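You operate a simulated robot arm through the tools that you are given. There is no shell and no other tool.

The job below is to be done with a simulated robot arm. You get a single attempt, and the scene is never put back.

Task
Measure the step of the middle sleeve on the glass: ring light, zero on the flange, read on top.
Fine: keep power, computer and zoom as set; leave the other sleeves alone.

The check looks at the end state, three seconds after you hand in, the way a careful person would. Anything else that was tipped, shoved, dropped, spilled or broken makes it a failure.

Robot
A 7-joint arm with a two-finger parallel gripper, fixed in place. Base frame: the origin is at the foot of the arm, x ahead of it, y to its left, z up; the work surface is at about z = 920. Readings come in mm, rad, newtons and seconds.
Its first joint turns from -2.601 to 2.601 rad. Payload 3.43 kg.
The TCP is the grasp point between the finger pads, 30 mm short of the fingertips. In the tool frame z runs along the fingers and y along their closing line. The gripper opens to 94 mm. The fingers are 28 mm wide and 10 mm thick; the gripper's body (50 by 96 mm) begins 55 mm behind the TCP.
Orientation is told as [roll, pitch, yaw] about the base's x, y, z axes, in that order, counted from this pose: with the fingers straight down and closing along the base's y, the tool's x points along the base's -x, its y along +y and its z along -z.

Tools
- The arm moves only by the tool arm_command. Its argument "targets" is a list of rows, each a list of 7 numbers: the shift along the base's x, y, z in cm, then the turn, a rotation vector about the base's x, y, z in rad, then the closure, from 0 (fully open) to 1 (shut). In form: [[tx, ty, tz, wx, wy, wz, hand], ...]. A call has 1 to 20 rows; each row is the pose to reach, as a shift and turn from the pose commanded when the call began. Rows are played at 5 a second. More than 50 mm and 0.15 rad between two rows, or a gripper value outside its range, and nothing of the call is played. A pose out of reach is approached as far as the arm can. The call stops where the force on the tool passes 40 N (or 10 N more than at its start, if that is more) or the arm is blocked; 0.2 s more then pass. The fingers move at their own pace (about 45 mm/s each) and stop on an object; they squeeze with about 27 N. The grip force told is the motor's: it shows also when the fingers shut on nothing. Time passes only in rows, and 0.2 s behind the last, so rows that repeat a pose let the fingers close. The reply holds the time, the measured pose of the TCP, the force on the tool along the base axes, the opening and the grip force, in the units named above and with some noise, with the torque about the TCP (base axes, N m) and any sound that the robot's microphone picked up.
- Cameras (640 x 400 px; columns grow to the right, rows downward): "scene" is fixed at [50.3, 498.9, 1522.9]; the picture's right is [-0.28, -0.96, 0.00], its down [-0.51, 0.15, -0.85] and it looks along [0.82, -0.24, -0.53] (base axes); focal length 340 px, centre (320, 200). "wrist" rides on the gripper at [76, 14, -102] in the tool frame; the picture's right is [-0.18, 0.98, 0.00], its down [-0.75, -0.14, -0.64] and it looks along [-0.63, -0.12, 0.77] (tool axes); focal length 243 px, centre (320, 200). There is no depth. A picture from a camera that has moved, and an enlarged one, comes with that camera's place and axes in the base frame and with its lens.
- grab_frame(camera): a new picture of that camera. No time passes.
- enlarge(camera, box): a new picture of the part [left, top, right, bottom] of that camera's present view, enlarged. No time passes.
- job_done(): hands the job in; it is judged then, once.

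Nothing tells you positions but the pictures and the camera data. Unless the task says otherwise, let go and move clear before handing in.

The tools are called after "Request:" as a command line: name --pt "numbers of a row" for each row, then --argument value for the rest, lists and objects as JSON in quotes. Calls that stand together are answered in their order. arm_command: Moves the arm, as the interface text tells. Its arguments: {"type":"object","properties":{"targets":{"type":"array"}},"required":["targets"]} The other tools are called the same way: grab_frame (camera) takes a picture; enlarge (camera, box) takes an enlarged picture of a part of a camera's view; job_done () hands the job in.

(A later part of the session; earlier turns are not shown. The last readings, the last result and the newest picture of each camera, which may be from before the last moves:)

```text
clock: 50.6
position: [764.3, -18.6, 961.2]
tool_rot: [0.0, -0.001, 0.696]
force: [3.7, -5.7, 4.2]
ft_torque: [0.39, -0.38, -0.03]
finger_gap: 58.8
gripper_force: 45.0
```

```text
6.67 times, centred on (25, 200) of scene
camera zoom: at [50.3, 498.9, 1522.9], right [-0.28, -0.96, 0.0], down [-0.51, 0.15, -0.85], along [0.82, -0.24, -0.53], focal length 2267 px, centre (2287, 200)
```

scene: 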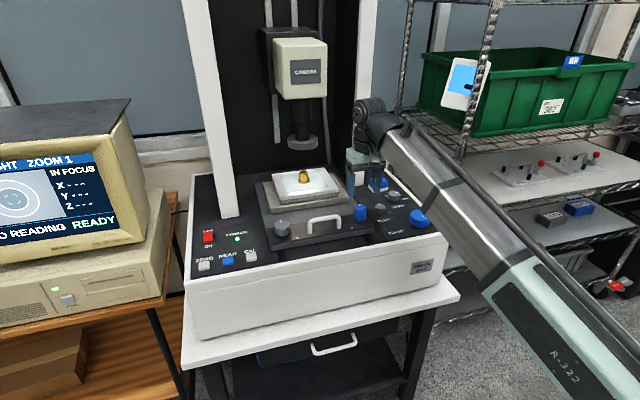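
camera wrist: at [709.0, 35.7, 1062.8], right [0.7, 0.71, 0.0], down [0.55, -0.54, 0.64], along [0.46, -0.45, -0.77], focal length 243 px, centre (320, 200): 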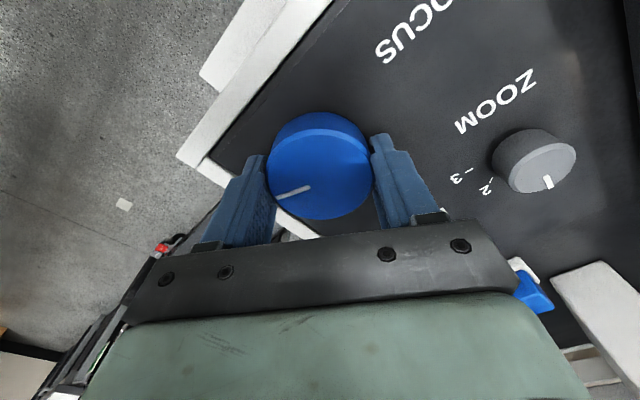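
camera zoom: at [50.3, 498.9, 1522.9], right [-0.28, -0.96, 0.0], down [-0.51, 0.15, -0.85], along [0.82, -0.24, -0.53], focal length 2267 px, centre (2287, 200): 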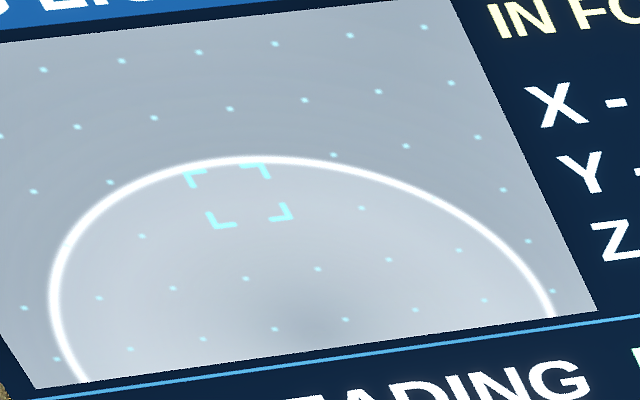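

There's little change between steps. I'll check that the knob is following, and continue to find the far edge of the range.

Request:
grab_frame --camera "wrist"

Request:
arm_command --pt "0 0 0 0 0 0.06 0.5" --pt "0 0 0 0 0 0.12 0.5" --pt "0 0 0 0 0 0.12 0.5"

Request:
enlarge --camera "scene" --box '[0, 160, 130, 240]'

Request:
grab_frame --camera "wrist"

```text
taken
camera wrist: at [696.3, -57.0, 1062.7], right [-0.49, 0.87, 0.0], down [0.67, 0.38, 0.64], along [0.56, 0.32, -0.77], focal length 243 px, centre (320, 200)
```

wrist: 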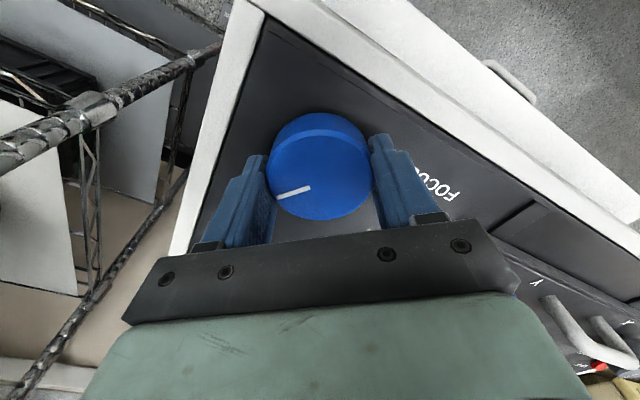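

```text
clock: 51.4
position: [765.4, -18.9, 960.7]
tool_rot: [0.0, 0.001, 0.819]
force: [4.4, -5.4, 5.4]
ft_torque: [0.05, 0.07, -0.04]
finger_gap: 58.5
gripper_force: 44.6
```

```text
4.92 times, centred on (65, 200) of scene
camera zoom: at [50.3, 498.9, 1522.9], right [-0.28, -0.96, 0.0], down [-0.51, 0.15, -0.85], along [0.82, -0.24, -0.53], focal length 1674 px, centre (1575, 200)
```

zoom: 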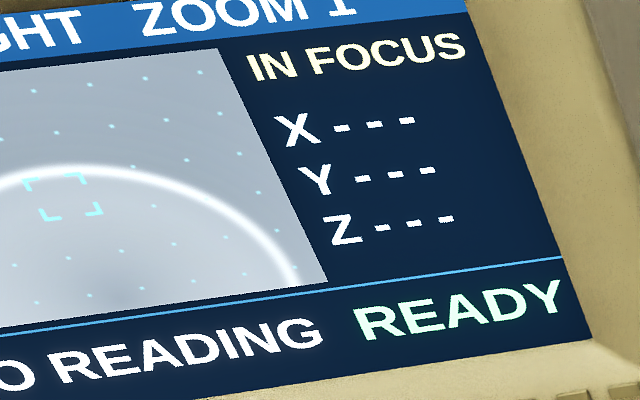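

```text
taken
camera wrist: at [701.4, -64.8, 1062.7], right [-0.59, 0.81, 0.0], down [0.62, 0.45, 0.64], along [0.52, 0.38, -0.77], focal length 243 px, centre (320, 200)
```

wrist: 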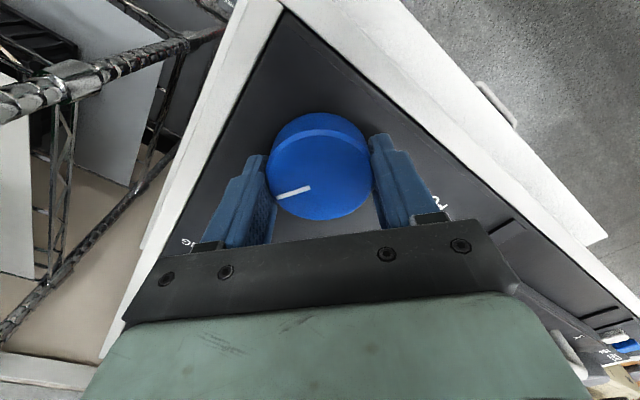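

Request:
arm_command --pt "0 0 0 0 0 0 0.5" --pt "0 0 0 0 0 0 0.5" --pt "0 0 0 0 0 0 0.5" --pt "0 0 0 0 0 0 0.5"

Request:
enlarge --camera "scene" --box '[0, 160, 130, 240]'

```text
clock: 52.4
position: [764.3, -18.1, 961.6]
tool_rot: [0.001, -0.001, 0.818]
force: [2.8, -6.4, 5.6]
ft_torque: [-0.21, 0.23, -0.04]
finger_gap: 58.7
gripper_force: 45.2
```

```text
4.92 times, centred on (65, 200) of scene
camera zoom: at [50.3, 498.9, 1522.9], right [-0.28, -0.96, 0.0], down [-0.51, 0.15, -0.85], along [0.82, -0.24, -0.53], focal length 1674 px, centre (1575, 200)
```

zoom: 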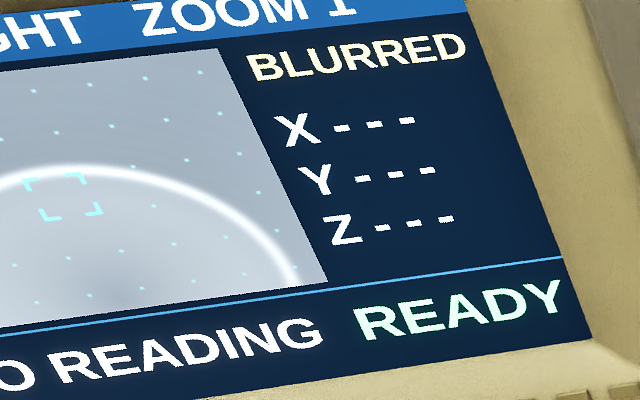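

The status label just lags by about a second. The flange is sharpest around 0.64, so I'll return there and let it settle.

Request:
arm_command --pt "0 0 0 0 0 -0.09 0.5" --pt "0 0 0 0 0 -0.18 0.5" --pt "0 0 0 0 0 -0.18 0.5" --pt "0 0 0 0 0 -0.18 0.5" --pt "0 0 0 0 0 -0.18 0.5" --pt "0 0 0 0 0 -0.18 0.5" --pt "0 0 0 0 0 -0.18 0.5"

Request:
enlarge --camera "scene" --box '[0, 160, 130, 240]'

Request:
enlarge --camera "scene" --box '[0, 170, 50, 230]'

```text
clock: 54.0
position: [763.2, -18.8, 961.1]
tool_rot: [0.0, 0.001, 0.64]
force: [2.8, -2.3, 3.4]
ft_torque: [-0.67, 0.39, -0.04]
finger_gap: 58.9
gripper_force: 44.8
```

```text
4.92 times, centred on (65, 200) of scene
camera zoom: at [50.3, 498.9, 1522.9], right [-0.28, -0.96, 0.0], down [-0.51, 0.15, -0.85], along [0.82, -0.24, -0.53], focal length 1674 px, centre (1575, 200)
```

zoom: 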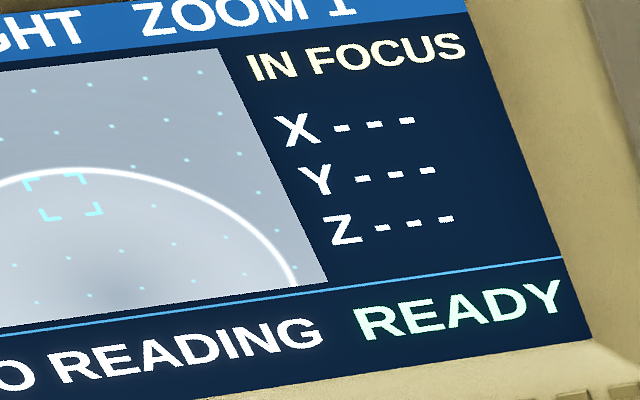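

```text
6.67 times, centred on (25, 200) of scene
camera zoom: at [50.3, 498.9, 1522.9], right [-0.28, -0.96, 0.0], down [-0.51, 0.15, -0.85], along [0.82, -0.24, -0.53], focal length 2267 px, centre (2287, 200)
```

zoom: 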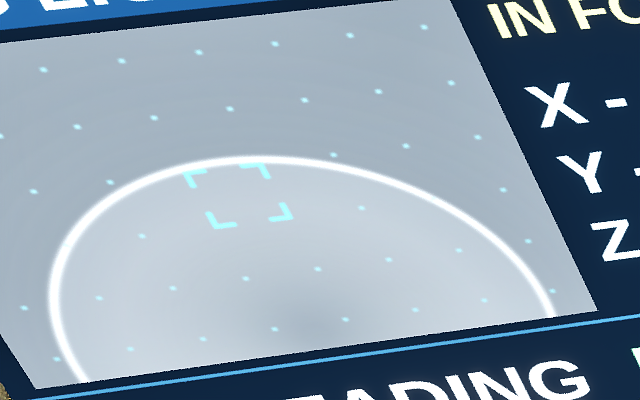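

The flange is in focus with the reticle on it. I'll release the knob and travel left to the ZERO button near (742,596), keeping the fingers high over the stage controls.

Request:
arm_command --pt "0 0 0 0 0 0 0.35" --pt "0 0 0 0 0 0 0.2" --pt "0 0 0 0 0 0 0.2" --pt "0 0 2 0 0 0 0.2" --pt "0 0 5 0 0 0 0.2" --pt "0 0 9 0 0 0 0.3" --pt "0 1 11 0 0 0 0.5" --pt "0 4 11 0 0 0 0.7" --pt "-0.5 8 11 0 0 0 0.9" --pt "-1 12 11 0 0 0 1" --pt "-1.5 16 11 0 0 0 1" --pt "-2 20 11 0 0 0 1" --pt "-2 24 11 0 0 0 1" --pt "-2 28 11 0 0 0 1" --pt "-2 32 11 0 0 0 1" --pt "-2 36 11 0 0 0 1" --pt "-2 40 11 0 0 0 1" --pt "-2 44 11 0 0 0 1" --pt "-2 46 11 0 0 0 1" --pt "-2 46 11 0 0 0 1"

Request:
grab_frame --camera "wrist"

Request:
grab_frame --camera "scene"

```text
clock: 58.2
position: [744.7, 442.1, 1071.9]
tool_rot: [0.0, 0.0, 0.64]
force: [-0.2, 0.2, -0.6]
ft_torque: [0.0, 0.0, 0.02]
finger_gap: 0.0
gripper_force: 26.9
```

```text
taken
camera wrist: at [674.6, 407.6, 1173.1], right [-0.44, 0.9, 0.0], down [0.69, 0.34, 0.64], along [0.58, 0.28, -0.77], focal length 243 px, centre (320, 200)
```

wrist: 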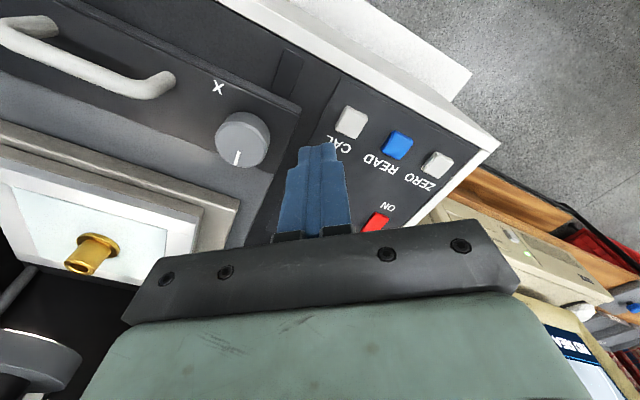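

```text
taken
```

scene: 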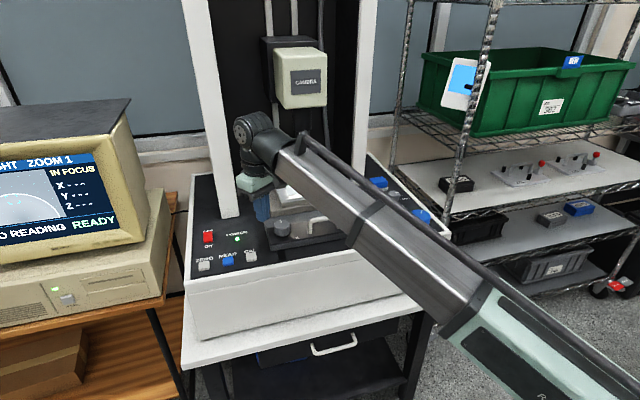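

ZERO is at about (746,591), READ at (750,536) and CAL at (750,477). I'll move above ZERO with closed fingers.

Request:
arm_command --pt "0 3 0 0 0 0 1" --pt "0 6 0 0 0 0 1" --pt "0 9 0 0 0 0 1" --pt "0 12 0 0 0 0 1" --pt "0.1 14.9 0 0 0 0 1" --pt "0.1 14.9 -3 0 0 0 1" --pt "0.1 14.9 -6 0 0 0 1" --pt "0.1 14.9 -8 0 0 0 1" --pt "0.1 14.9 -8 0 0 0 1"

Request:
grab_frame --camera "wrist"

Request:
grab_frame --camera "scene"

```text
clock: 60.2
position: [745.4, 591.4, 991.6]
tool_rot: [0.001, 0.001, 0.639]
force: [0.1, -0.4, 0.2]
ft_torque: [0.03, -0.03, 0.0]
finger_gap: 0.0
gripper_force: 26.9
```

```text
taken
camera wrist: at [675.0, 556.4, 1092.8], right [-0.44, 0.9, 0.0], down [0.69, 0.34, 0.64], along [0.58, 0.28, -0.77], focal length 243 px, centre (320, 200)
```

wrist: 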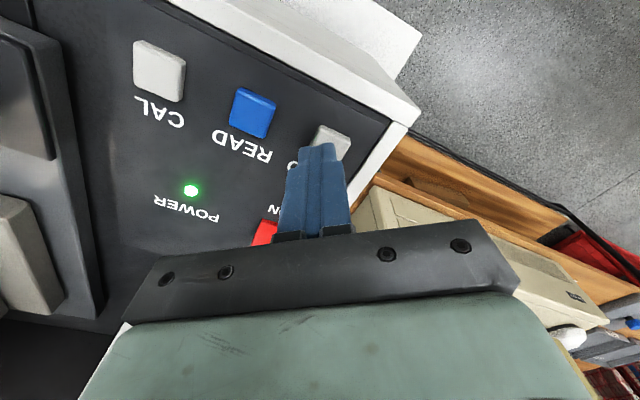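

```text
taken
```

scene: 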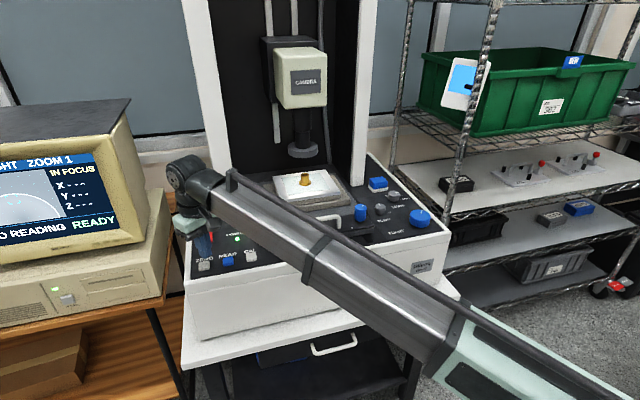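

Request:
enlarge --camera "wrist" --box '[240, 90, 400, 200]'

Request:
enlarge --camera "scene" --box '[160, 200, 270, 290]'

```text
3.64 times, centred on (320, 145) of wrist
camera zoom: at [675.0, 556.4, 1092.8], right [-0.44, 0.9, 0.0], down [0.69, 0.34, 0.64], along [0.58, 0.28, -0.77], focal length 882 px, centre (320, 400)
```

zoom: 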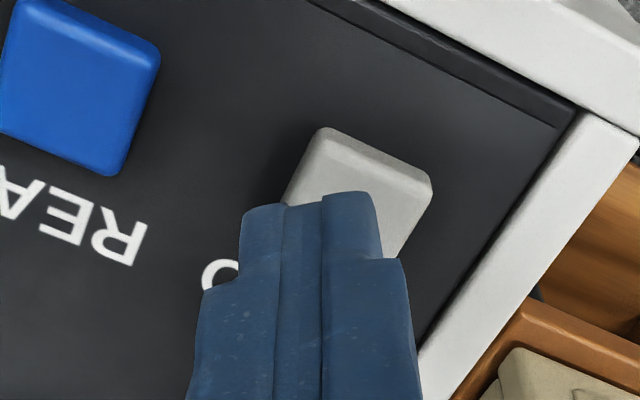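

```text
4.44 times, centred on (215, 245) of scene
camera zoom: at [50.3, 498.9, 1522.9], right [-0.28, -0.96, 0.0], down [-0.51, 0.15, -0.85], along [0.82, -0.24, -0.53], focal length 1511 px, centre (787, 0)
```

zoom: 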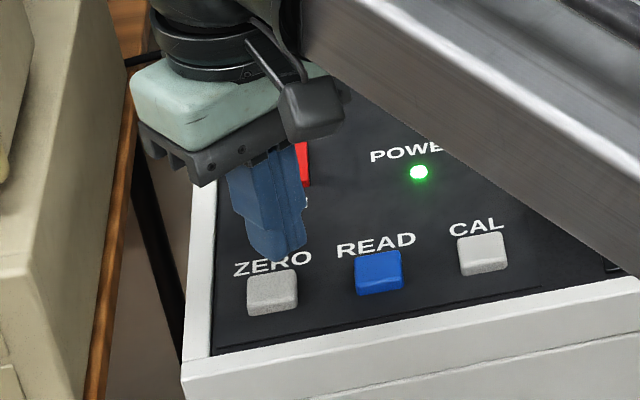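

ZERO's centre works out at about (746.5,600), roughly 8 mm further left than the hand. I'll shift there and come down close to the button.

Request:
arm_command --pt "0.1 0.85 0 0 0 0 1" --pt "0.1 0.85 -1 0 0 0 1" --pt "0.1 0.85 -1.8 0 0 0 1" --pt "0.1 0.85 -1.8 0 0 0 1"

Request:
enlarge --camera "wrist" --box '[240, 90, 400, 200]'

Request:
enlarge --camera "scene" --box '[160, 200, 270, 290]'

```text
clock: 61.2
position: [746.4, 599.3, 973.3]
tool_rot: [-0.001, 0.001, 0.638]
force: [1.0, -0.6, -0.5]
ft_torque: [0.0, 0.03, -0.02]
finger_gap: 0.0
gripper_force: 27.3
```

```text
3.64 times, centred on (320, 145) of wrist
camera zoom: at [675.9, 564.6, 1074.6], right [-0.44, 0.9, 0.0], down [0.69, 0.34, 0.64], along [0.58, 0.28, -0.77], focal length 882 px, centre (320, 400)
```

zoom: 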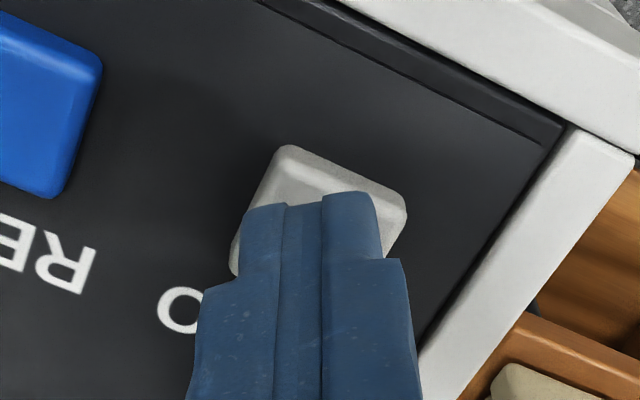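

```text
4.44 times, centred on (215, 245) of scene
camera zoom: at [50.3, 498.9, 1522.9], right [-0.28, -0.96, 0.0], down [-0.51, 0.15, -0.85], along [0.82, -0.24, -0.53], focal length 1511 px, centre (787, 0)
```

zoom: 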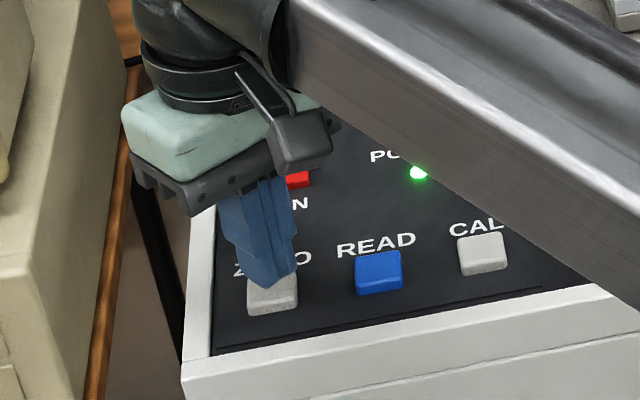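

The fingertips are over the ZERO button. I'll press slowly.

Request:
arm_command --pt "0 0 -0.4 0 0 0 1" --pt "0 0 -0.7 0 0 0 1" --pt "0 0 -0.9 0 0 0 1" --pt "0 0 -1.0 0 0 0 1"

Request:
enlarge --camera "scene" --box '[0, 160, 130, 240]'

Request:
enlarge --camera "scene" --box '[160, 200, 270, 290]'

```text
clock: 62.2
position: [746.7, 599.0, 963.2]
tool_rot: [0.0, -0.001, 0.639]
force: [0.0, 0.2, 0.6]
ft_torque: [0.01, 0.0, -0.02]
finger_gap: 0.0
gripper_force: 27.2
```

```text
4.92 times, centred on (65, 200) of scene
camera zoom: at [50.3, 498.9, 1522.9], right [-0.28, -0.96, 0.0], down [-0.51, 0.15, -0.85], along [0.82, -0.24, -0.53], focal length 1674 px, centre (1575, 200)
```

zoom: 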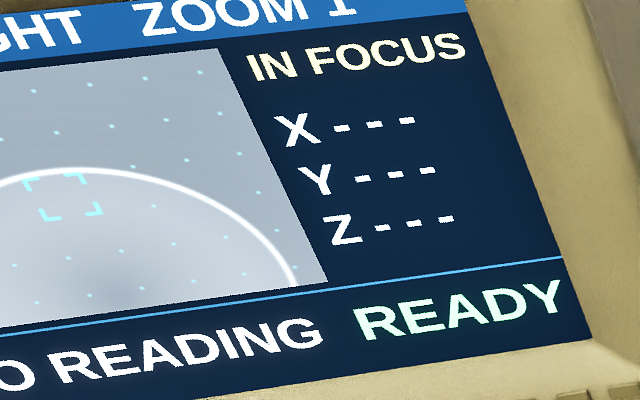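

```text
4.44 times, centred on (215, 245) of scene
camera zoom: at [50.3, 498.9, 1522.9], right [-0.28, -0.96, 0.0], down [-0.51, 0.15, -0.85], along [0.82, -0.24, -0.53], focal length 1511 px, centre (787, 0)
```

zoom: 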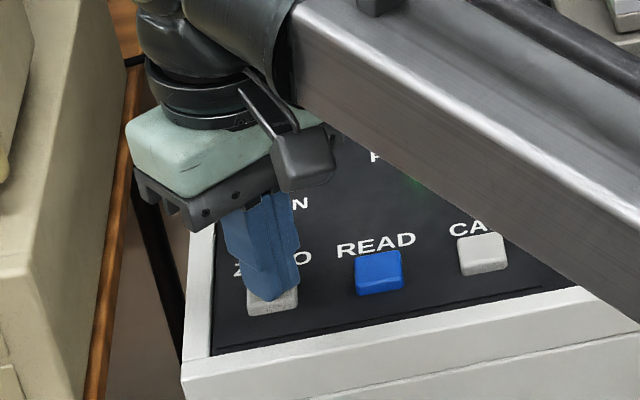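

Not in contact yet at tip z≈933. I'll keep pressing in 1 mm increments.

Request:
arm_command --pt "0 0 -0.1 0 0 0 1" --pt "0 0 -0.2 0 0 0 1" --pt "0 0 -0.3 0 0 0 1" --pt "0 0 -0.4 0 0 0 1"

Request:
enlarge --camera "scene" --box '[0, 160, 130, 240]'

```text
clock: 63.2
position: [746.5, 600.1, 959.2]
tool_rot: [-0.001, -0.001, 0.638]
force: [0.9, 0.1, 1.1]
ft_torque: [-0.03, -0.03, 0.02]
finger_gap: 0.0
gripper_force: 26.8
heard: click
```

```text
4.92 times, centred on (65, 200) of scene
camera zoom: at [50.3, 498.9, 1522.9], right [-0.28, -0.96, 0.0], down [-0.51, 0.15, -0.85], along [0.82, -0.24, -0.53], focal length 1674 px, centre (1575, 200)
```

zoom: 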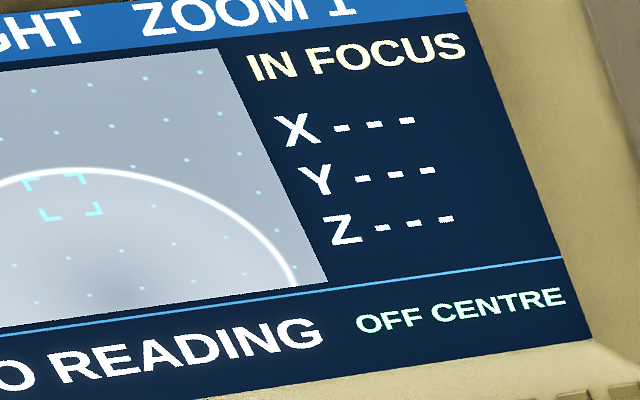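

The click came with "OFF CENTRE", so the sleeve must be centred under the reticle for zeroing, as it was at the start. I'll lift and go back to the Y knob to undo the 1.14 rad shift.

Request:
arm_command --pt "0 0 1 0 0 0 1" --pt "0 0 4 0 0 0 1" --pt "0 0 8 0 0 0 1" --pt "0 0 11.5 0 0 0 1" --pt "0 -3 11.5 0 0 0 1" --pt "0 -7 11.5 0 0 0 1" --pt "0 -11 11.5 0 0 0 1" --pt "0 -15 11.5 0 0 0 1" --pt "0 -19 11.5 0 0 0 1" --pt "0 -23 11.5 0 0 -0.1 1" --pt "0 -27 11.5 0 0 -0.2 0.8" --pt "1 -31 11.5 0 0 -0.3 0.6" --pt "2 -35 11.5 0 0 -0.4 0.4" --pt "3 -39 11.5 0 0 -0.5 0.3" --pt "4 -42 11.5 0 0 -0.6 0.3" --pt "4.7 -43.8 11.5 0 0 -0.7 0.3" --pt "4.7 -43.8 11.5 0 0 -0.84 0.3" --pt "4.7 -43.8 11.5 0 0 -0.98 0.3" --pt "4.7 -43.8 11.5 0 0 -1.1 0.3" --pt "4.7 -43.8 11.5 0 0 -1.1 0.3"

Request:
grab_frame --camera "wrist"

Request:
enlarge --camera "scene" --box '[0, 160, 130, 240]'

```text
clock: 67.4
position: [794.9, 161.6, 1073.5]
tool_rot: [0.0, 0.0, -0.462]
force: [1.0, -0.3, 0.0]
ft_torque: [-0.01, -0.03, 0.02]
finger_gap: 65.6
gripper_force: 0.0
```

```text
taken
camera wrist: at [731.0, 207.4, 1175.5], right [0.6, 0.8, 0.0], down [0.61, -0.46, 0.64], along [0.51, -0.39, -0.77], focal length 243 px, centre (320, 200)
```

wrist: 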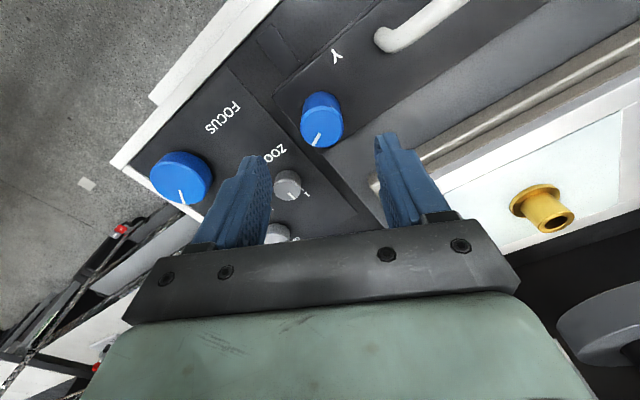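

```text
4.92 times, centred on (65, 200) of scene
camera zoom: at [50.3, 498.9, 1522.9], right [-0.28, -0.96, 0.0], down [-0.51, 0.15, -0.85], along [0.82, -0.24, -0.53], focal length 1674 px, centre (1575, 200)
```

zoom: 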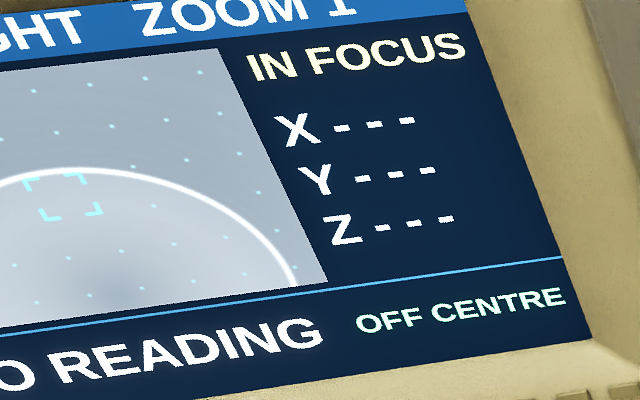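

The hand is over the Y knob. I'll lower, grip, and turn it back counter-clockwise.

Request:
arm_command --pt "-0.1 0.1 -2 0 0 0 0.3" --pt "-0.1 0.1 -4 0 0 0 0.3" --pt "-0.1 0.1 -6 0 0 0 0.3" --pt "-0.1 0.1 -7.3 0 0 0 0.3" --pt "-0.1 0.1 -7.3 0 0 0 0.5" --pt "-0.1 0.1 -7.3 0 0 0 0.7" --pt "-0.1 0.1 -7.3 0 0 0 0.75" --pt "-0.1 0.1 -7.3 0 0 0 0.75"

Request:
arm_command --pt "0 0 0 0 0 0.1 0.75" --pt "0 0 0 0 0 0.2 0.75" --pt "0 0 0 0 0 0.3 0.75" --pt "0 0 0 0 0 0.4 0.75" --pt "0 0 0 0 0 0.5 0.75" --pt "0 0 0 0 0 0.6 0.75" --pt "0 0 0 0 0 0.7 0.75" --pt "0 0 0 0 0 0.8 0.75" --pt "0 0 0 0 0 0.9 0.75" --pt "0 0 0 0 0 1.0 0.75" --pt "0 0 0 0 0 1.1 0.75" --pt "0 0 0 0 0 1.1 0.75"

Request:
enlarge --camera "scene" --box '[0, 160, 130, 240]'

Request:
enlarge --camera "scene" --box '[0, 165, 60, 235]'

```text
clock: 69.2
position: [792.9, 164.1, 999.8]
tool_rot: [0.002, -0.002, -0.462]
force: [6.4, 11.1, 1.0]
ft_torque: [0.15, -0.17, 0.03]
finger_gap: 33.9
gripper_force: 44.7
```

```text
clock: 71.8
position: [793.1, 159.8, 1001.6]
tool_rot: [-0.003, 0.002, 0.638]
force: [1.7, -19.9, -2.2]
ft_torque: [0.25, 0.25, -0.08]
finger_gap: 33.6
gripper_force: 44.7
```

```text
4.92 times, centred on (65, 200) of scene
camera zoom: at [50.3, 498.9, 1522.9], right [-0.28, -0.96, 0.0], down [-0.51, 0.15, -0.85], along [0.82, -0.24, -0.53], focal length 1674 px, centre (1575, 200)
```

zoom: 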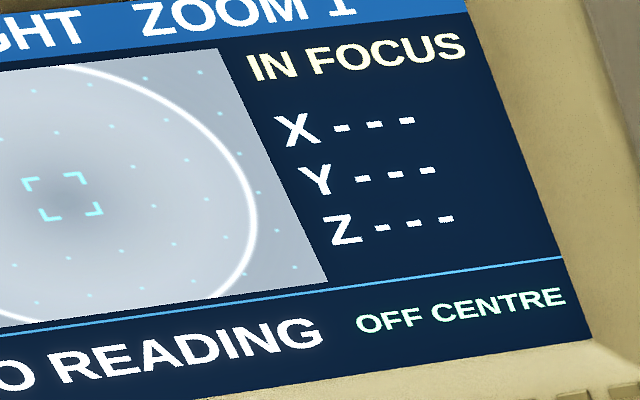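

```text
5.71 times, centred on (30, 200) of scene
camera zoom: at [50.3, 498.9, 1522.9], right [-0.28, -0.96, 0.0], down [-0.51, 0.15, -0.85], along [0.82, -0.24, -0.53], focal length 1943 px, centre (1977, 200)
```

zoom: 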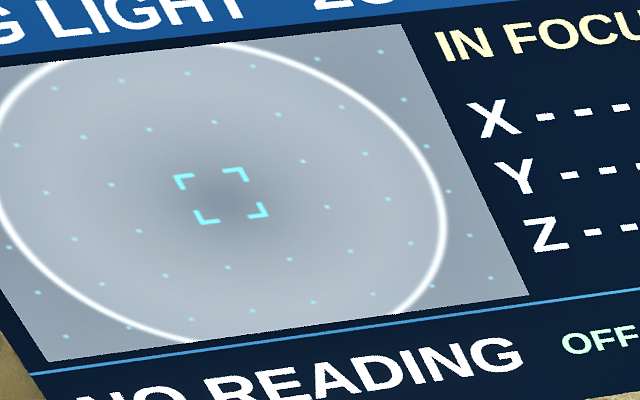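

Nearly centred. By the chord lengths it needs about 0.03 rad more, so I'll apply that while easing the side load.

Request:
arm_command --pt "0 -0.1 0 0 0 0.03 0.75" --pt "0 -0.1 0 0 0 0.03 0.75" --pt "0 -0.1 0 0 0 0.03 0.75"

Request:
enlarge --camera "scene" --box '[0, 165, 60, 235]'

```text
clock: 72.6
position: [792.2, 161.5, 1000.8]
tool_rot: [0.0, 0.0, 0.668]
force: [6.1, -14.9, 1.8]
ft_torque: [-0.2, 0.43, -0.05]
finger_gap: 33.3
gripper_force: 44.6
```

```text
5.71 times, centred on (30, 200) of scene
camera zoom: at [50.3, 498.9, 1522.9], right [-0.28, -0.96, 0.0], down [-0.51, 0.15, -0.85], along [0.82, -0.24, -0.53], focal length 1943 px, centre (1977, 200)
```

zoom: 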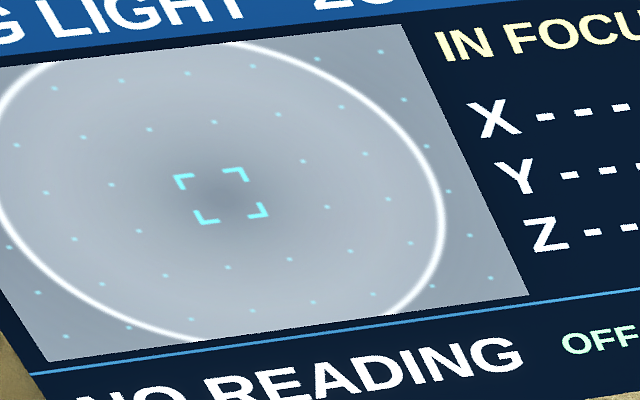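

The chords are now equal, so the sleeve is centred. I'll release Y and go back to ZERO.

Request:
arm_command --pt "0 0 0 0 0 0 0.5" --pt "0 0 0 0 0 0 0.3" --pt "0 0 0 0 0 0 0.3" --pt "0 0 3 0 0 0 0.3" --pt "0 0 6.5 0 0 0 0.4" --pt "0 1 7.3 0 0 0 0.6" --pt "-0.5 4 7.3 0 0 0 0.8" --pt "-1 8 7.3 0 0 0 1" --pt "-1.5 12 7.3 0 0 0 1" --pt "-2 16 7.3 0 0 0 1" --pt "-2.5 20 7.3 0 0 0 1" --pt "-3 24 7.3 0 0 0 1" --pt "-3.5 28 7.3 0 0 0 1" --pt "-4 32 7.3 0 0 0 1" --pt "-4.6 36 7.3 0 0 0 1" --pt "-4.6 40 7.3 0 0 0 1" --pt "-4.6 43.8 6 0 0 0 1" --pt "-4.6 43.8 2 0 0 0 1" --pt "-4.6 43.8 -1 0 0 0 1" --pt "-4.6 43.8 -1 0 0 0 1"

Request:
enlarge --camera "wrist" --box '[240, 90, 400, 200]'

Request:
enlarge --camera "scene" --box '[0, 160, 130, 240]'

```text
clock: 76.8
position: [746.8, 599.4, 989.3]
tool_rot: [0.0, 0.001, 0.669]
force: [-0.3, -0.5, -0.5]
ft_torque: [-0.02, -0.01, -0.04]
finger_gap: 0.2
gripper_force: 27.1
```

```text
3.64 times, centred on (320, 145) of wrist
camera zoom: at [677.3, 562.7, 1091.4], right [-0.46, 0.89, 0.0], down [0.68, 0.36, 0.64], along [0.57, 0.3, -0.77], focal length 882 px, centre (320, 400)
```

zoom: 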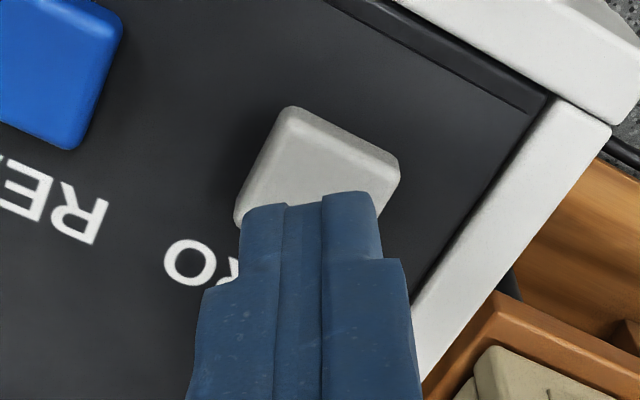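

```text
4.92 times, centred on (65, 200) of scene
camera zoom: at [50.3, 498.9, 1522.9], right [-0.28, -0.96, 0.0], down [-0.51, 0.15, -0.85], along [0.82, -0.24, -0.53], focal length 1674 px, centre (1575, 200)
```

zoom: 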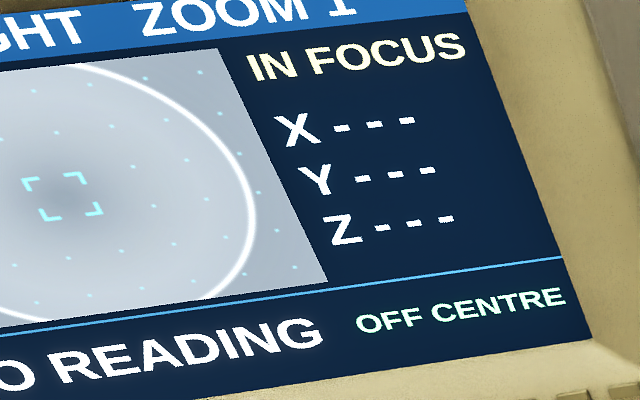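

The hand is at the same spot above ZERO as before, with the sleeve centred and the flange in focus. Pressing now.

Request:
arm_command --pt "0 0 -1 0 0 0 1" --pt "0 0 -2 0 0 0 1" --pt "0 0 -2.5 0 0 0 1" --pt "0 0 -2.7 0 0 0 1" --pt "0 0 -2.8 0 0 0 1" --pt "0 0 -2.9 0 0 0 1" --pt "0 0 -3.0 0 0 0 1" --pt "0 0 -3.05 0 0 0 1"

Request:
enlarge --camera "scene" --box '[0, 160, 130, 240]'

```text
clock: 78.6
position: [746.4, 600.4, 959.9]
tool_rot: [0.001, 0.002, 0.669]
force: [0.6, -0.4, 0.0]
ft_torque: [-0.01, 0.02, 0.01]
finger_gap: 0.0
gripper_force: 26.8
```

```text
4.92 times, centred on (65, 200) of scene
camera zoom: at [50.3, 498.9, 1522.9], right [-0.28, -0.96, 0.0], down [-0.51, 0.15, -0.85], along [0.82, -0.24, -0.53], focal length 1674 px, centre (1575, 200)
```

zoom: 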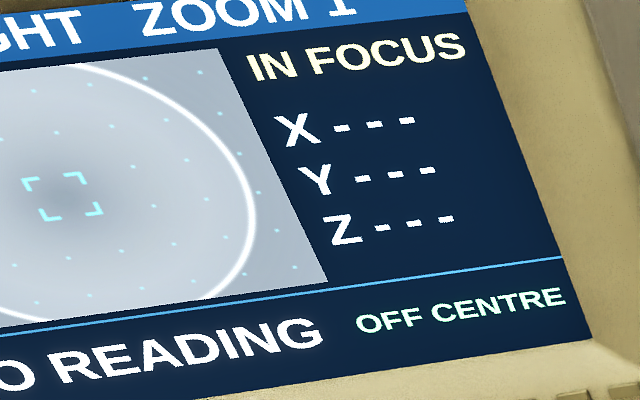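

No click yet, so I'll go a couple of millimetres further.

Request:
arm_command --pt "0 0 -0.1 0 0 0 1" --pt "0 0 -0.2 0 0 0 1" --pt "0 0 -0.25 0 0 0 1"

Request:
enlarge --camera "scene" --box '[0, 160, 130, 240]'

```text
clock: 79.4
position: [746.8, 599.3, 958.0]
tool_rot: [0.0, -0.002, 0.669]
force: [-0.3, 0.4, 2.8]
ft_torque: [-0.06, 0.03, -0.02]
finger_gap: 0.1
gripper_force: 27.0
heard: click
```

```text
4.92 times, centred on (65, 200) of scene
camera zoom: at [50.3, 498.9, 1522.9], right [-0.28, -0.96, 0.0], down [-0.51, 0.15, -0.85], along [0.82, -0.24, -0.53], focal length 1674 px, centre (1575, 200)
```

zoom: 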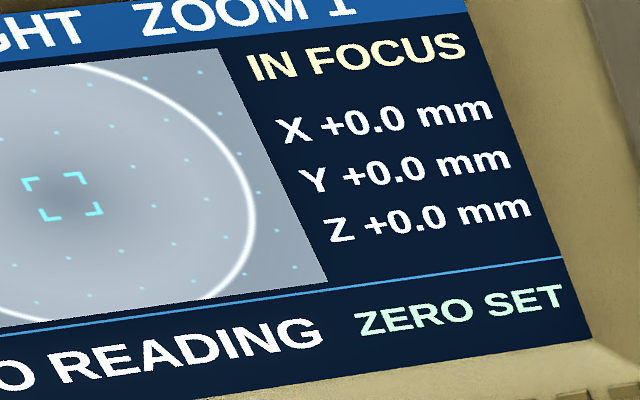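

ZERO SET, and X, Y and Z now show live values. I'll go back to the focus knob and wind up to the top plane.

Request:
arm_command --pt "0 0 0.5 0 0 0 1" --pt "0 0 3 0 0 0 1" --pt "0 0 7.5 0 0 0 1" --pt "0 0 11.5 0 0 0 1" --pt "0 -4 11.5 0 0 0 1" --pt "0 -8.5 11.5 0 0 0 1" --pt "0 -13 11.5 0 0 0 1" --pt "0 -17.5 11.5 0 0 0 1" --pt "0 -22 11.5 0 0 0 1" --pt "0 -26.5 11.5 0 0 0 1" --pt "0.2 -31 11.5 0 0 0 1" --pt "0.4 -35.5 11.5 0 0 0 1" --pt "0.6 -40 11.5 0 0 0 0.9" --pt "0.8 -44.5 11.5 0 0 0 0.7" --pt "1 -49 11.5 0 0 0 0.5" --pt "1.4 -53.5 11.5 0 0 0 0.3" --pt "1.8 -58 11.5 0 0 0 0.18" --pt "1.9 -61.7 9 0 0 0 0.18" --pt "1.9 -61.7 6 0 0 0 0.18" --pt "1.9 -61.7 5.3 0 0 0 0.18"

Request:
grab_frame --camera "wrist"

Request:
enlarge --camera "scene" --box '[0, 160, 130, 240]'

```text
clock: 83.6
position: [765.3, -18.0, 1010.3]
tool_rot: [0.001, 0.0, 0.669]
force: [0.3, 0.4, 0.8]
ft_torque: [-0.01, -0.02, 0.0]
finger_gap: 77.1
gripper_force: 0.1
```

```text
taken
camera wrist: at [696.3, -54.2, 1112.7], right [-0.46, 0.89, 0.0], down [0.68, 0.36, 0.64], along [0.57, 0.3, -0.77], focal length 243 px, centre (320, 200)
```

wrist: 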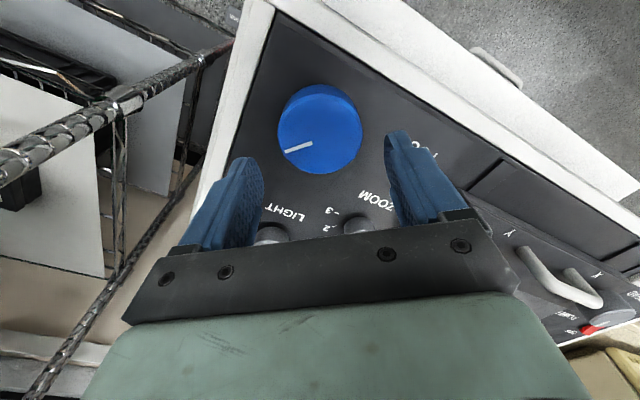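

```text
4.92 times, centred on (65, 200) of scene
camera zoom: at [50.3, 498.9, 1522.9], right [-0.28, -0.96, 0.0], down [-0.51, 0.15, -0.85], along [0.82, -0.24, -0.53], focal length 1674 px, centre (1575, 200)
```

zoom: 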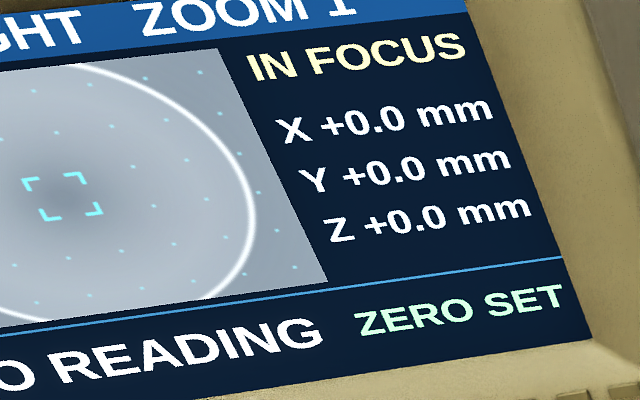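

The focus knob is centred. I'll lower, grip, and turn clockwise in stages while watching Z.

Request:
arm_command --pt "0 0 -1.5 0 0 0 0.18" --pt "0 0 -3 0 0 0 0.18" --pt "0 0 -4.3 0 0 0 0.18" --pt "0 0 -4.9 0 0 0 0.18" --pt "0 0 -4.9 0 0 0 0.4" --pt "0 0 -4.9 0 0 0 0.5" --pt "0 0 -4.9 0 0 0 0.5"

Request:
arm_command --pt "0 0 0 0 0 -0.1 0.5" --pt "0 0 0 0 0 -0.2 0.5" --pt "0 0 0 0 0 -0.3 0.5" --pt "0 0 0 0 0 -0.4 0.5" --pt "0 0 0 0 0 -0.5 0.5" --pt "0 0 0 0 0 -0.6 0.5" --pt "0 0 0 0 0 -0.7 0.5" --pt "0 0 0 0 0 -0.8 0.5" --pt "0 0 0 0 0 -0.9 0.5" --pt "0 0 0 0 0 -1.0 0.5" --pt "0 0 0 0 0 -1.0 0.5"

Request:
enlarge --camera "scene" --box '[0, 160, 130, 240]'

```text
clock: 85.2
position: [766.4, -17.7, 963.0]
tool_rot: [0.0, 0.0, 0.668]
force: [0.7, -1.9, -0.7]
ft_torque: [-0.03, -0.25, -0.01]
finger_gap: 58.9
gripper_force: 45.0
```

```text
clock: 87.6
position: [765.6, -18.2, 962.2]
tool_rot: [0.0, 0.0, -0.334]
force: [-3.3, -9.7, -9.2]
ft_torque: [0.23, -0.38, 0.02]
finger_gap: 58.7
gripper_force: 44.7
```

```text
4.92 times, centred on (65, 200) of scene
camera zoom: at [50.3, 498.9, 1522.9], right [-0.28, -0.96, 0.0], down [-0.51, 0.15, -0.85], along [0.82, -0.24, -0.53], focal length 1674 px, centre (1575, 200)
```

zoom: 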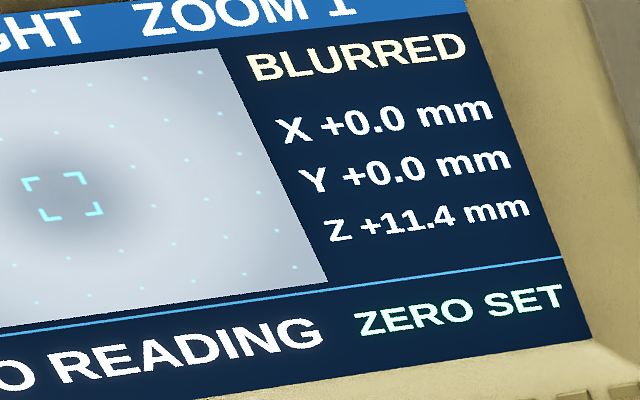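

Z is rising, +11.4 mm so far. Continuing.

Request:
arm_command --pt "0 0 0 0 0 -0.1 0.5" --pt "0 0 0 0 0 -0.2 0.5" --pt "0 0 0 0 0 -0.3 0.5" --pt "0 0 0 0 0 -0.4 0.5" --pt "0 0 0 0 0 -0.5 0.5" --pt "0 0 0 0 0 -0.6 0.5" --pt "0 0 0 0 0 -0.7 0.5" --pt "0 0 0 0 0 -0.8 0.5" --pt "0 0 0 0 0 -0.9 0.5" --pt "0 0 0 0 0 -0.95 0.5" --pt "0 0 0 0 0 -0.95 0.5" --pt "0 0 0 0 0 -0.95 0.5" --pt "0 0 0 0 0 -0.95 0.5"

Request:
enlarge --camera "scene" --box '[0, 160, 130, 240]'

```text
clock: 90.4
position: [765.1, -18.1, 961.4]
tool_rot: [0.0, 0.001, -1.282]
force: [-10.6, -14.6, 1.2]
ft_torque: [-0.48, -0.44, 0.02]
finger_gap: 58.8
gripper_force: 45.2
```

```text
4.92 times, centred on (65, 200) of scene
camera zoom: at [50.3, 498.9, 1522.9], right [-0.28, -0.96, 0.0], down [-0.51, 0.15, -0.85], along [0.82, -0.24, -0.53], focal length 1674 px, centre (1575, 200)
```

zoom: 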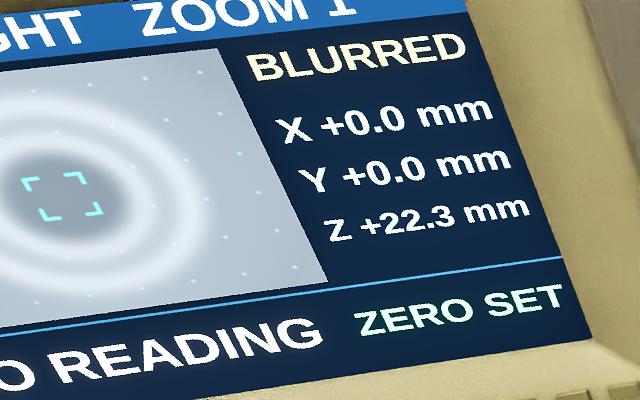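

At Z +22.3 the top rings are forming. I'll use fine steps with settling.

Request:
arm_command --pt "-0.05 -0.1 0 0 0 -0.08 0.5" --pt "-0.05 -0.1 0 0 0 -0.16 0.5" --pt "-0.05 -0.1 0 0 0 -0.16 0.5" --pt "-0.05 -0.1 0 0 0 -0.16 0.5" --pt "-0.05 -0.1 0 0 0 -0.16 0.5" --pt "-0.05 -0.1 0 0 0 -0.16 0.5"

Request:
enlarge --camera "scene" --box '[0, 160, 130, 240]'

Request:
arm_command --pt "0 0 0 0 0 -0.05 0.5" --pt "0 0 0 0 0 -0.05 0.5" --pt "0 0 0 0 0 -0.05 0.5" --pt "0 0 0 0 0 -0.05 0.5"

Request:
enlarge --camera "scene" --box '[0, 160, 130, 240]'

```text
clock: 91.8
position: [766.2, -19.0, 961.7]
tool_rot: [0.0, 0.002, -1.441]
force: [-4.6, -2.1, 0.5]
ft_torque: [-0.25, 0.33, 0.01]
finger_gap: 58.8
gripper_force: 44.8
```

```text
4.92 times, centred on (65, 200) of scene
camera zoom: at [50.3, 498.9, 1522.9], right [-0.28, -0.96, 0.0], down [-0.51, 0.15, -0.85], along [0.82, -0.24, -0.53], focal length 1674 px, centre (1575, 200)
```

zoom: 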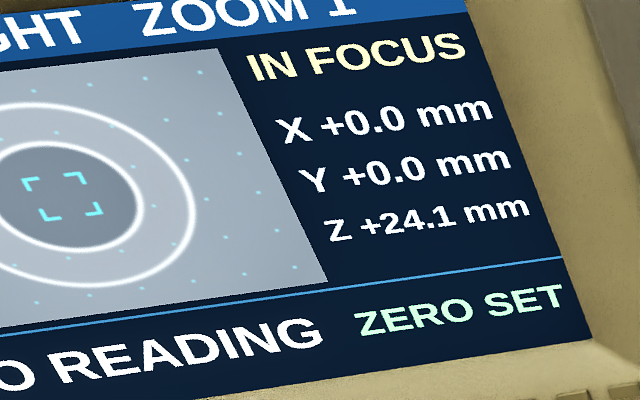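

```text
clock: 92.8
position: [765.4, -17.8, 961.4]
tool_rot: [0.0, 0.001, -1.492]
force: [-4.6, -0.5, -2.0]
ft_torque: [0.78, -0.19, 0.0]
finger_gap: 58.6
gripper_force: 45.1
```

```text
4.92 times, centred on (65, 200) of scene
camera zoom: at [50.3, 498.9, 1522.9], right [-0.28, -0.96, 0.0], down [-0.51, 0.15, -0.85], along [0.82, -0.24, -0.53], focal length 1674 px, centre (1575, 200)
```

zoom: 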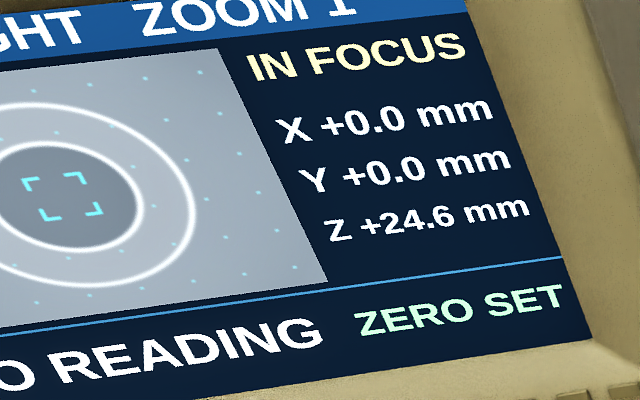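

I'll step past to find the far edge, then come back to the centre.

Request:
arm_command --pt "0 0 0 0 0 -0.06 0.5" --pt "0 0 0 0 0 -0.06 0.5" --pt "0 0 0 0 0 -0.06 0.5" --pt "0 0 0 0 0 -0.06 0.5" --pt "0 0 0 0 0 -0.06 0.5"

Request:
enlarge --camera "scene" --box '[0, 160, 130, 240]'

Request:
arm_command --pt "0 0 0 0 0 -0.06 0.5" --pt "0 0 0 0 0 -0.06 0.5" --pt "0 0 0 0 0 -0.06 0.5" --pt "0 0 0 0 0 -0.06 0.5" --pt "0 0 0 0 0 -0.06 0.5"

Request:
enlarge --camera "scene" --box '[0, 160, 130, 240]'

```text
clock: 94.0
position: [765.0, -19.0, 961.5]
tool_rot: [0.0, 0.0, -1.552]
force: [-3.9, 3.5, -2.6]
ft_torque: [0.67, -0.13, 0.01]
finger_gap: 58.8
gripper_force: 45.3
```

```text
4.92 times, centred on (65, 200) of scene
camera zoom: at [50.3, 498.9, 1522.9], right [-0.28, -0.96, 0.0], down [-0.51, 0.15, -0.85], along [0.82, -0.24, -0.53], focal length 1674 px, centre (1575, 200)
```

zoom: 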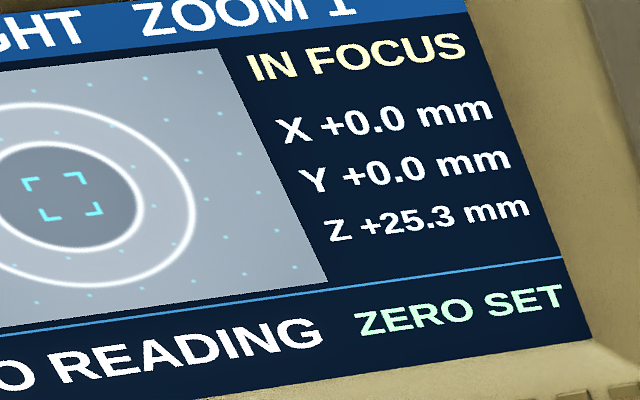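

```text
clock: 95.2
position: [765.3, -19.2, 961.9]
tool_rot: [0.001, 0.0, -1.612]
force: [-3.9, 5.3, -1.1]
ft_torque: [0.27, 0.05, 0.02]
finger_gap: 58.8
gripper_force: 45.1
```

```text
4.92 times, centred on (65, 200) of scene
camera zoom: at [50.3, 498.9, 1522.9], right [-0.28, -0.96, 0.0], down [-0.51, 0.15, -0.85], along [0.82, -0.24, -0.53], focal length 1674 px, centre (1575, 200)
```

zoom: 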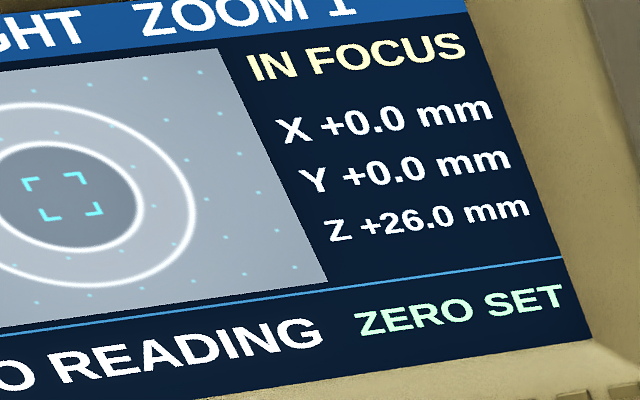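

Request:
arm_command --pt "0 0 0 0 0 -0.05 0.5" --pt "0 0 0 0 0 -0.05 0.5" --pt "0 0 0 0 0 -0.05 0.5" --pt "0 0 0 0 0 -0.05 0.5" --pt "0 0 0 0 0 -0.05 0.5"

Request:
enlarge --camera "scene" --box '[0, 160, 130, 240]'

Request:
arm_command --pt "0 0 0 0 0 -0.05 0.5" --pt "0 0 0 0 0 -0.05 0.5" --pt "0 0 0 0 0 -0.05 0.5" --pt "0 0 0 0 0 -0.05 0.5" --pt "0 0 0 0 0 -0.05 0.5"

Request:
enlarge --camera "scene" --box '[0, 160, 130, 240]'

```text
clock: 96.4
position: [765.0, -18.3, 962.2]
tool_rot: [-0.002, 0.0, -1.661]
force: [-5.6, 5.0, 0.0]
ft_torque: [0.18, 0.03, 0.01]
finger_gap: 58.7
gripper_force: 45.5
```

```text
4.92 times, centred on (65, 200) of scene
camera zoom: at [50.3, 498.9, 1522.9], right [-0.28, -0.96, 0.0], down [-0.51, 0.15, -0.85], along [0.82, -0.24, -0.53], focal length 1674 px, centre (1575, 200)
```

zoom: 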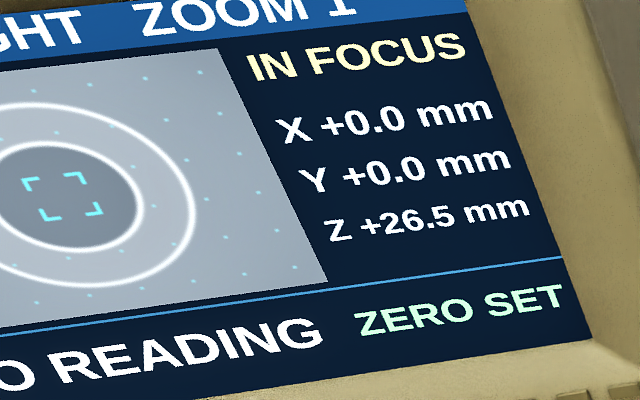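

```text
clock: 97.6
position: [765.1, -18.2, 962.2]
tool_rot: [-0.001, -0.001, -1.712]
force: [-6.9, 7.6, -1.6]
ft_torque: [0.14, 0.02, 0.02]
finger_gap: 58.7
gripper_force: 44.8
```

```text
4.92 times, centred on (65, 200) of scene
camera zoom: at [50.3, 498.9, 1522.9], right [-0.28, -0.96, 0.0], down [-0.51, 0.15, -0.85], along [0.82, -0.24, -0.53], focal length 1674 px, centre (1575, 200)
```

zoom: 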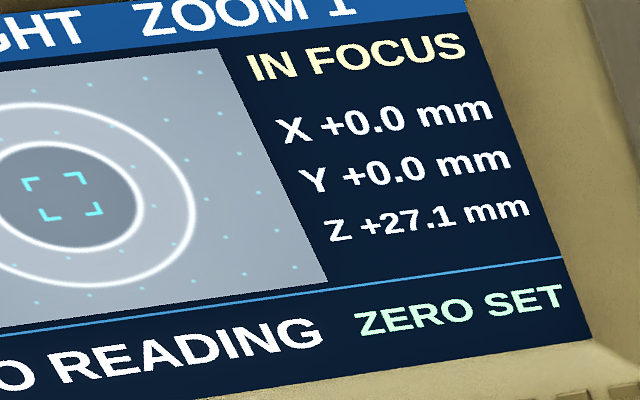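

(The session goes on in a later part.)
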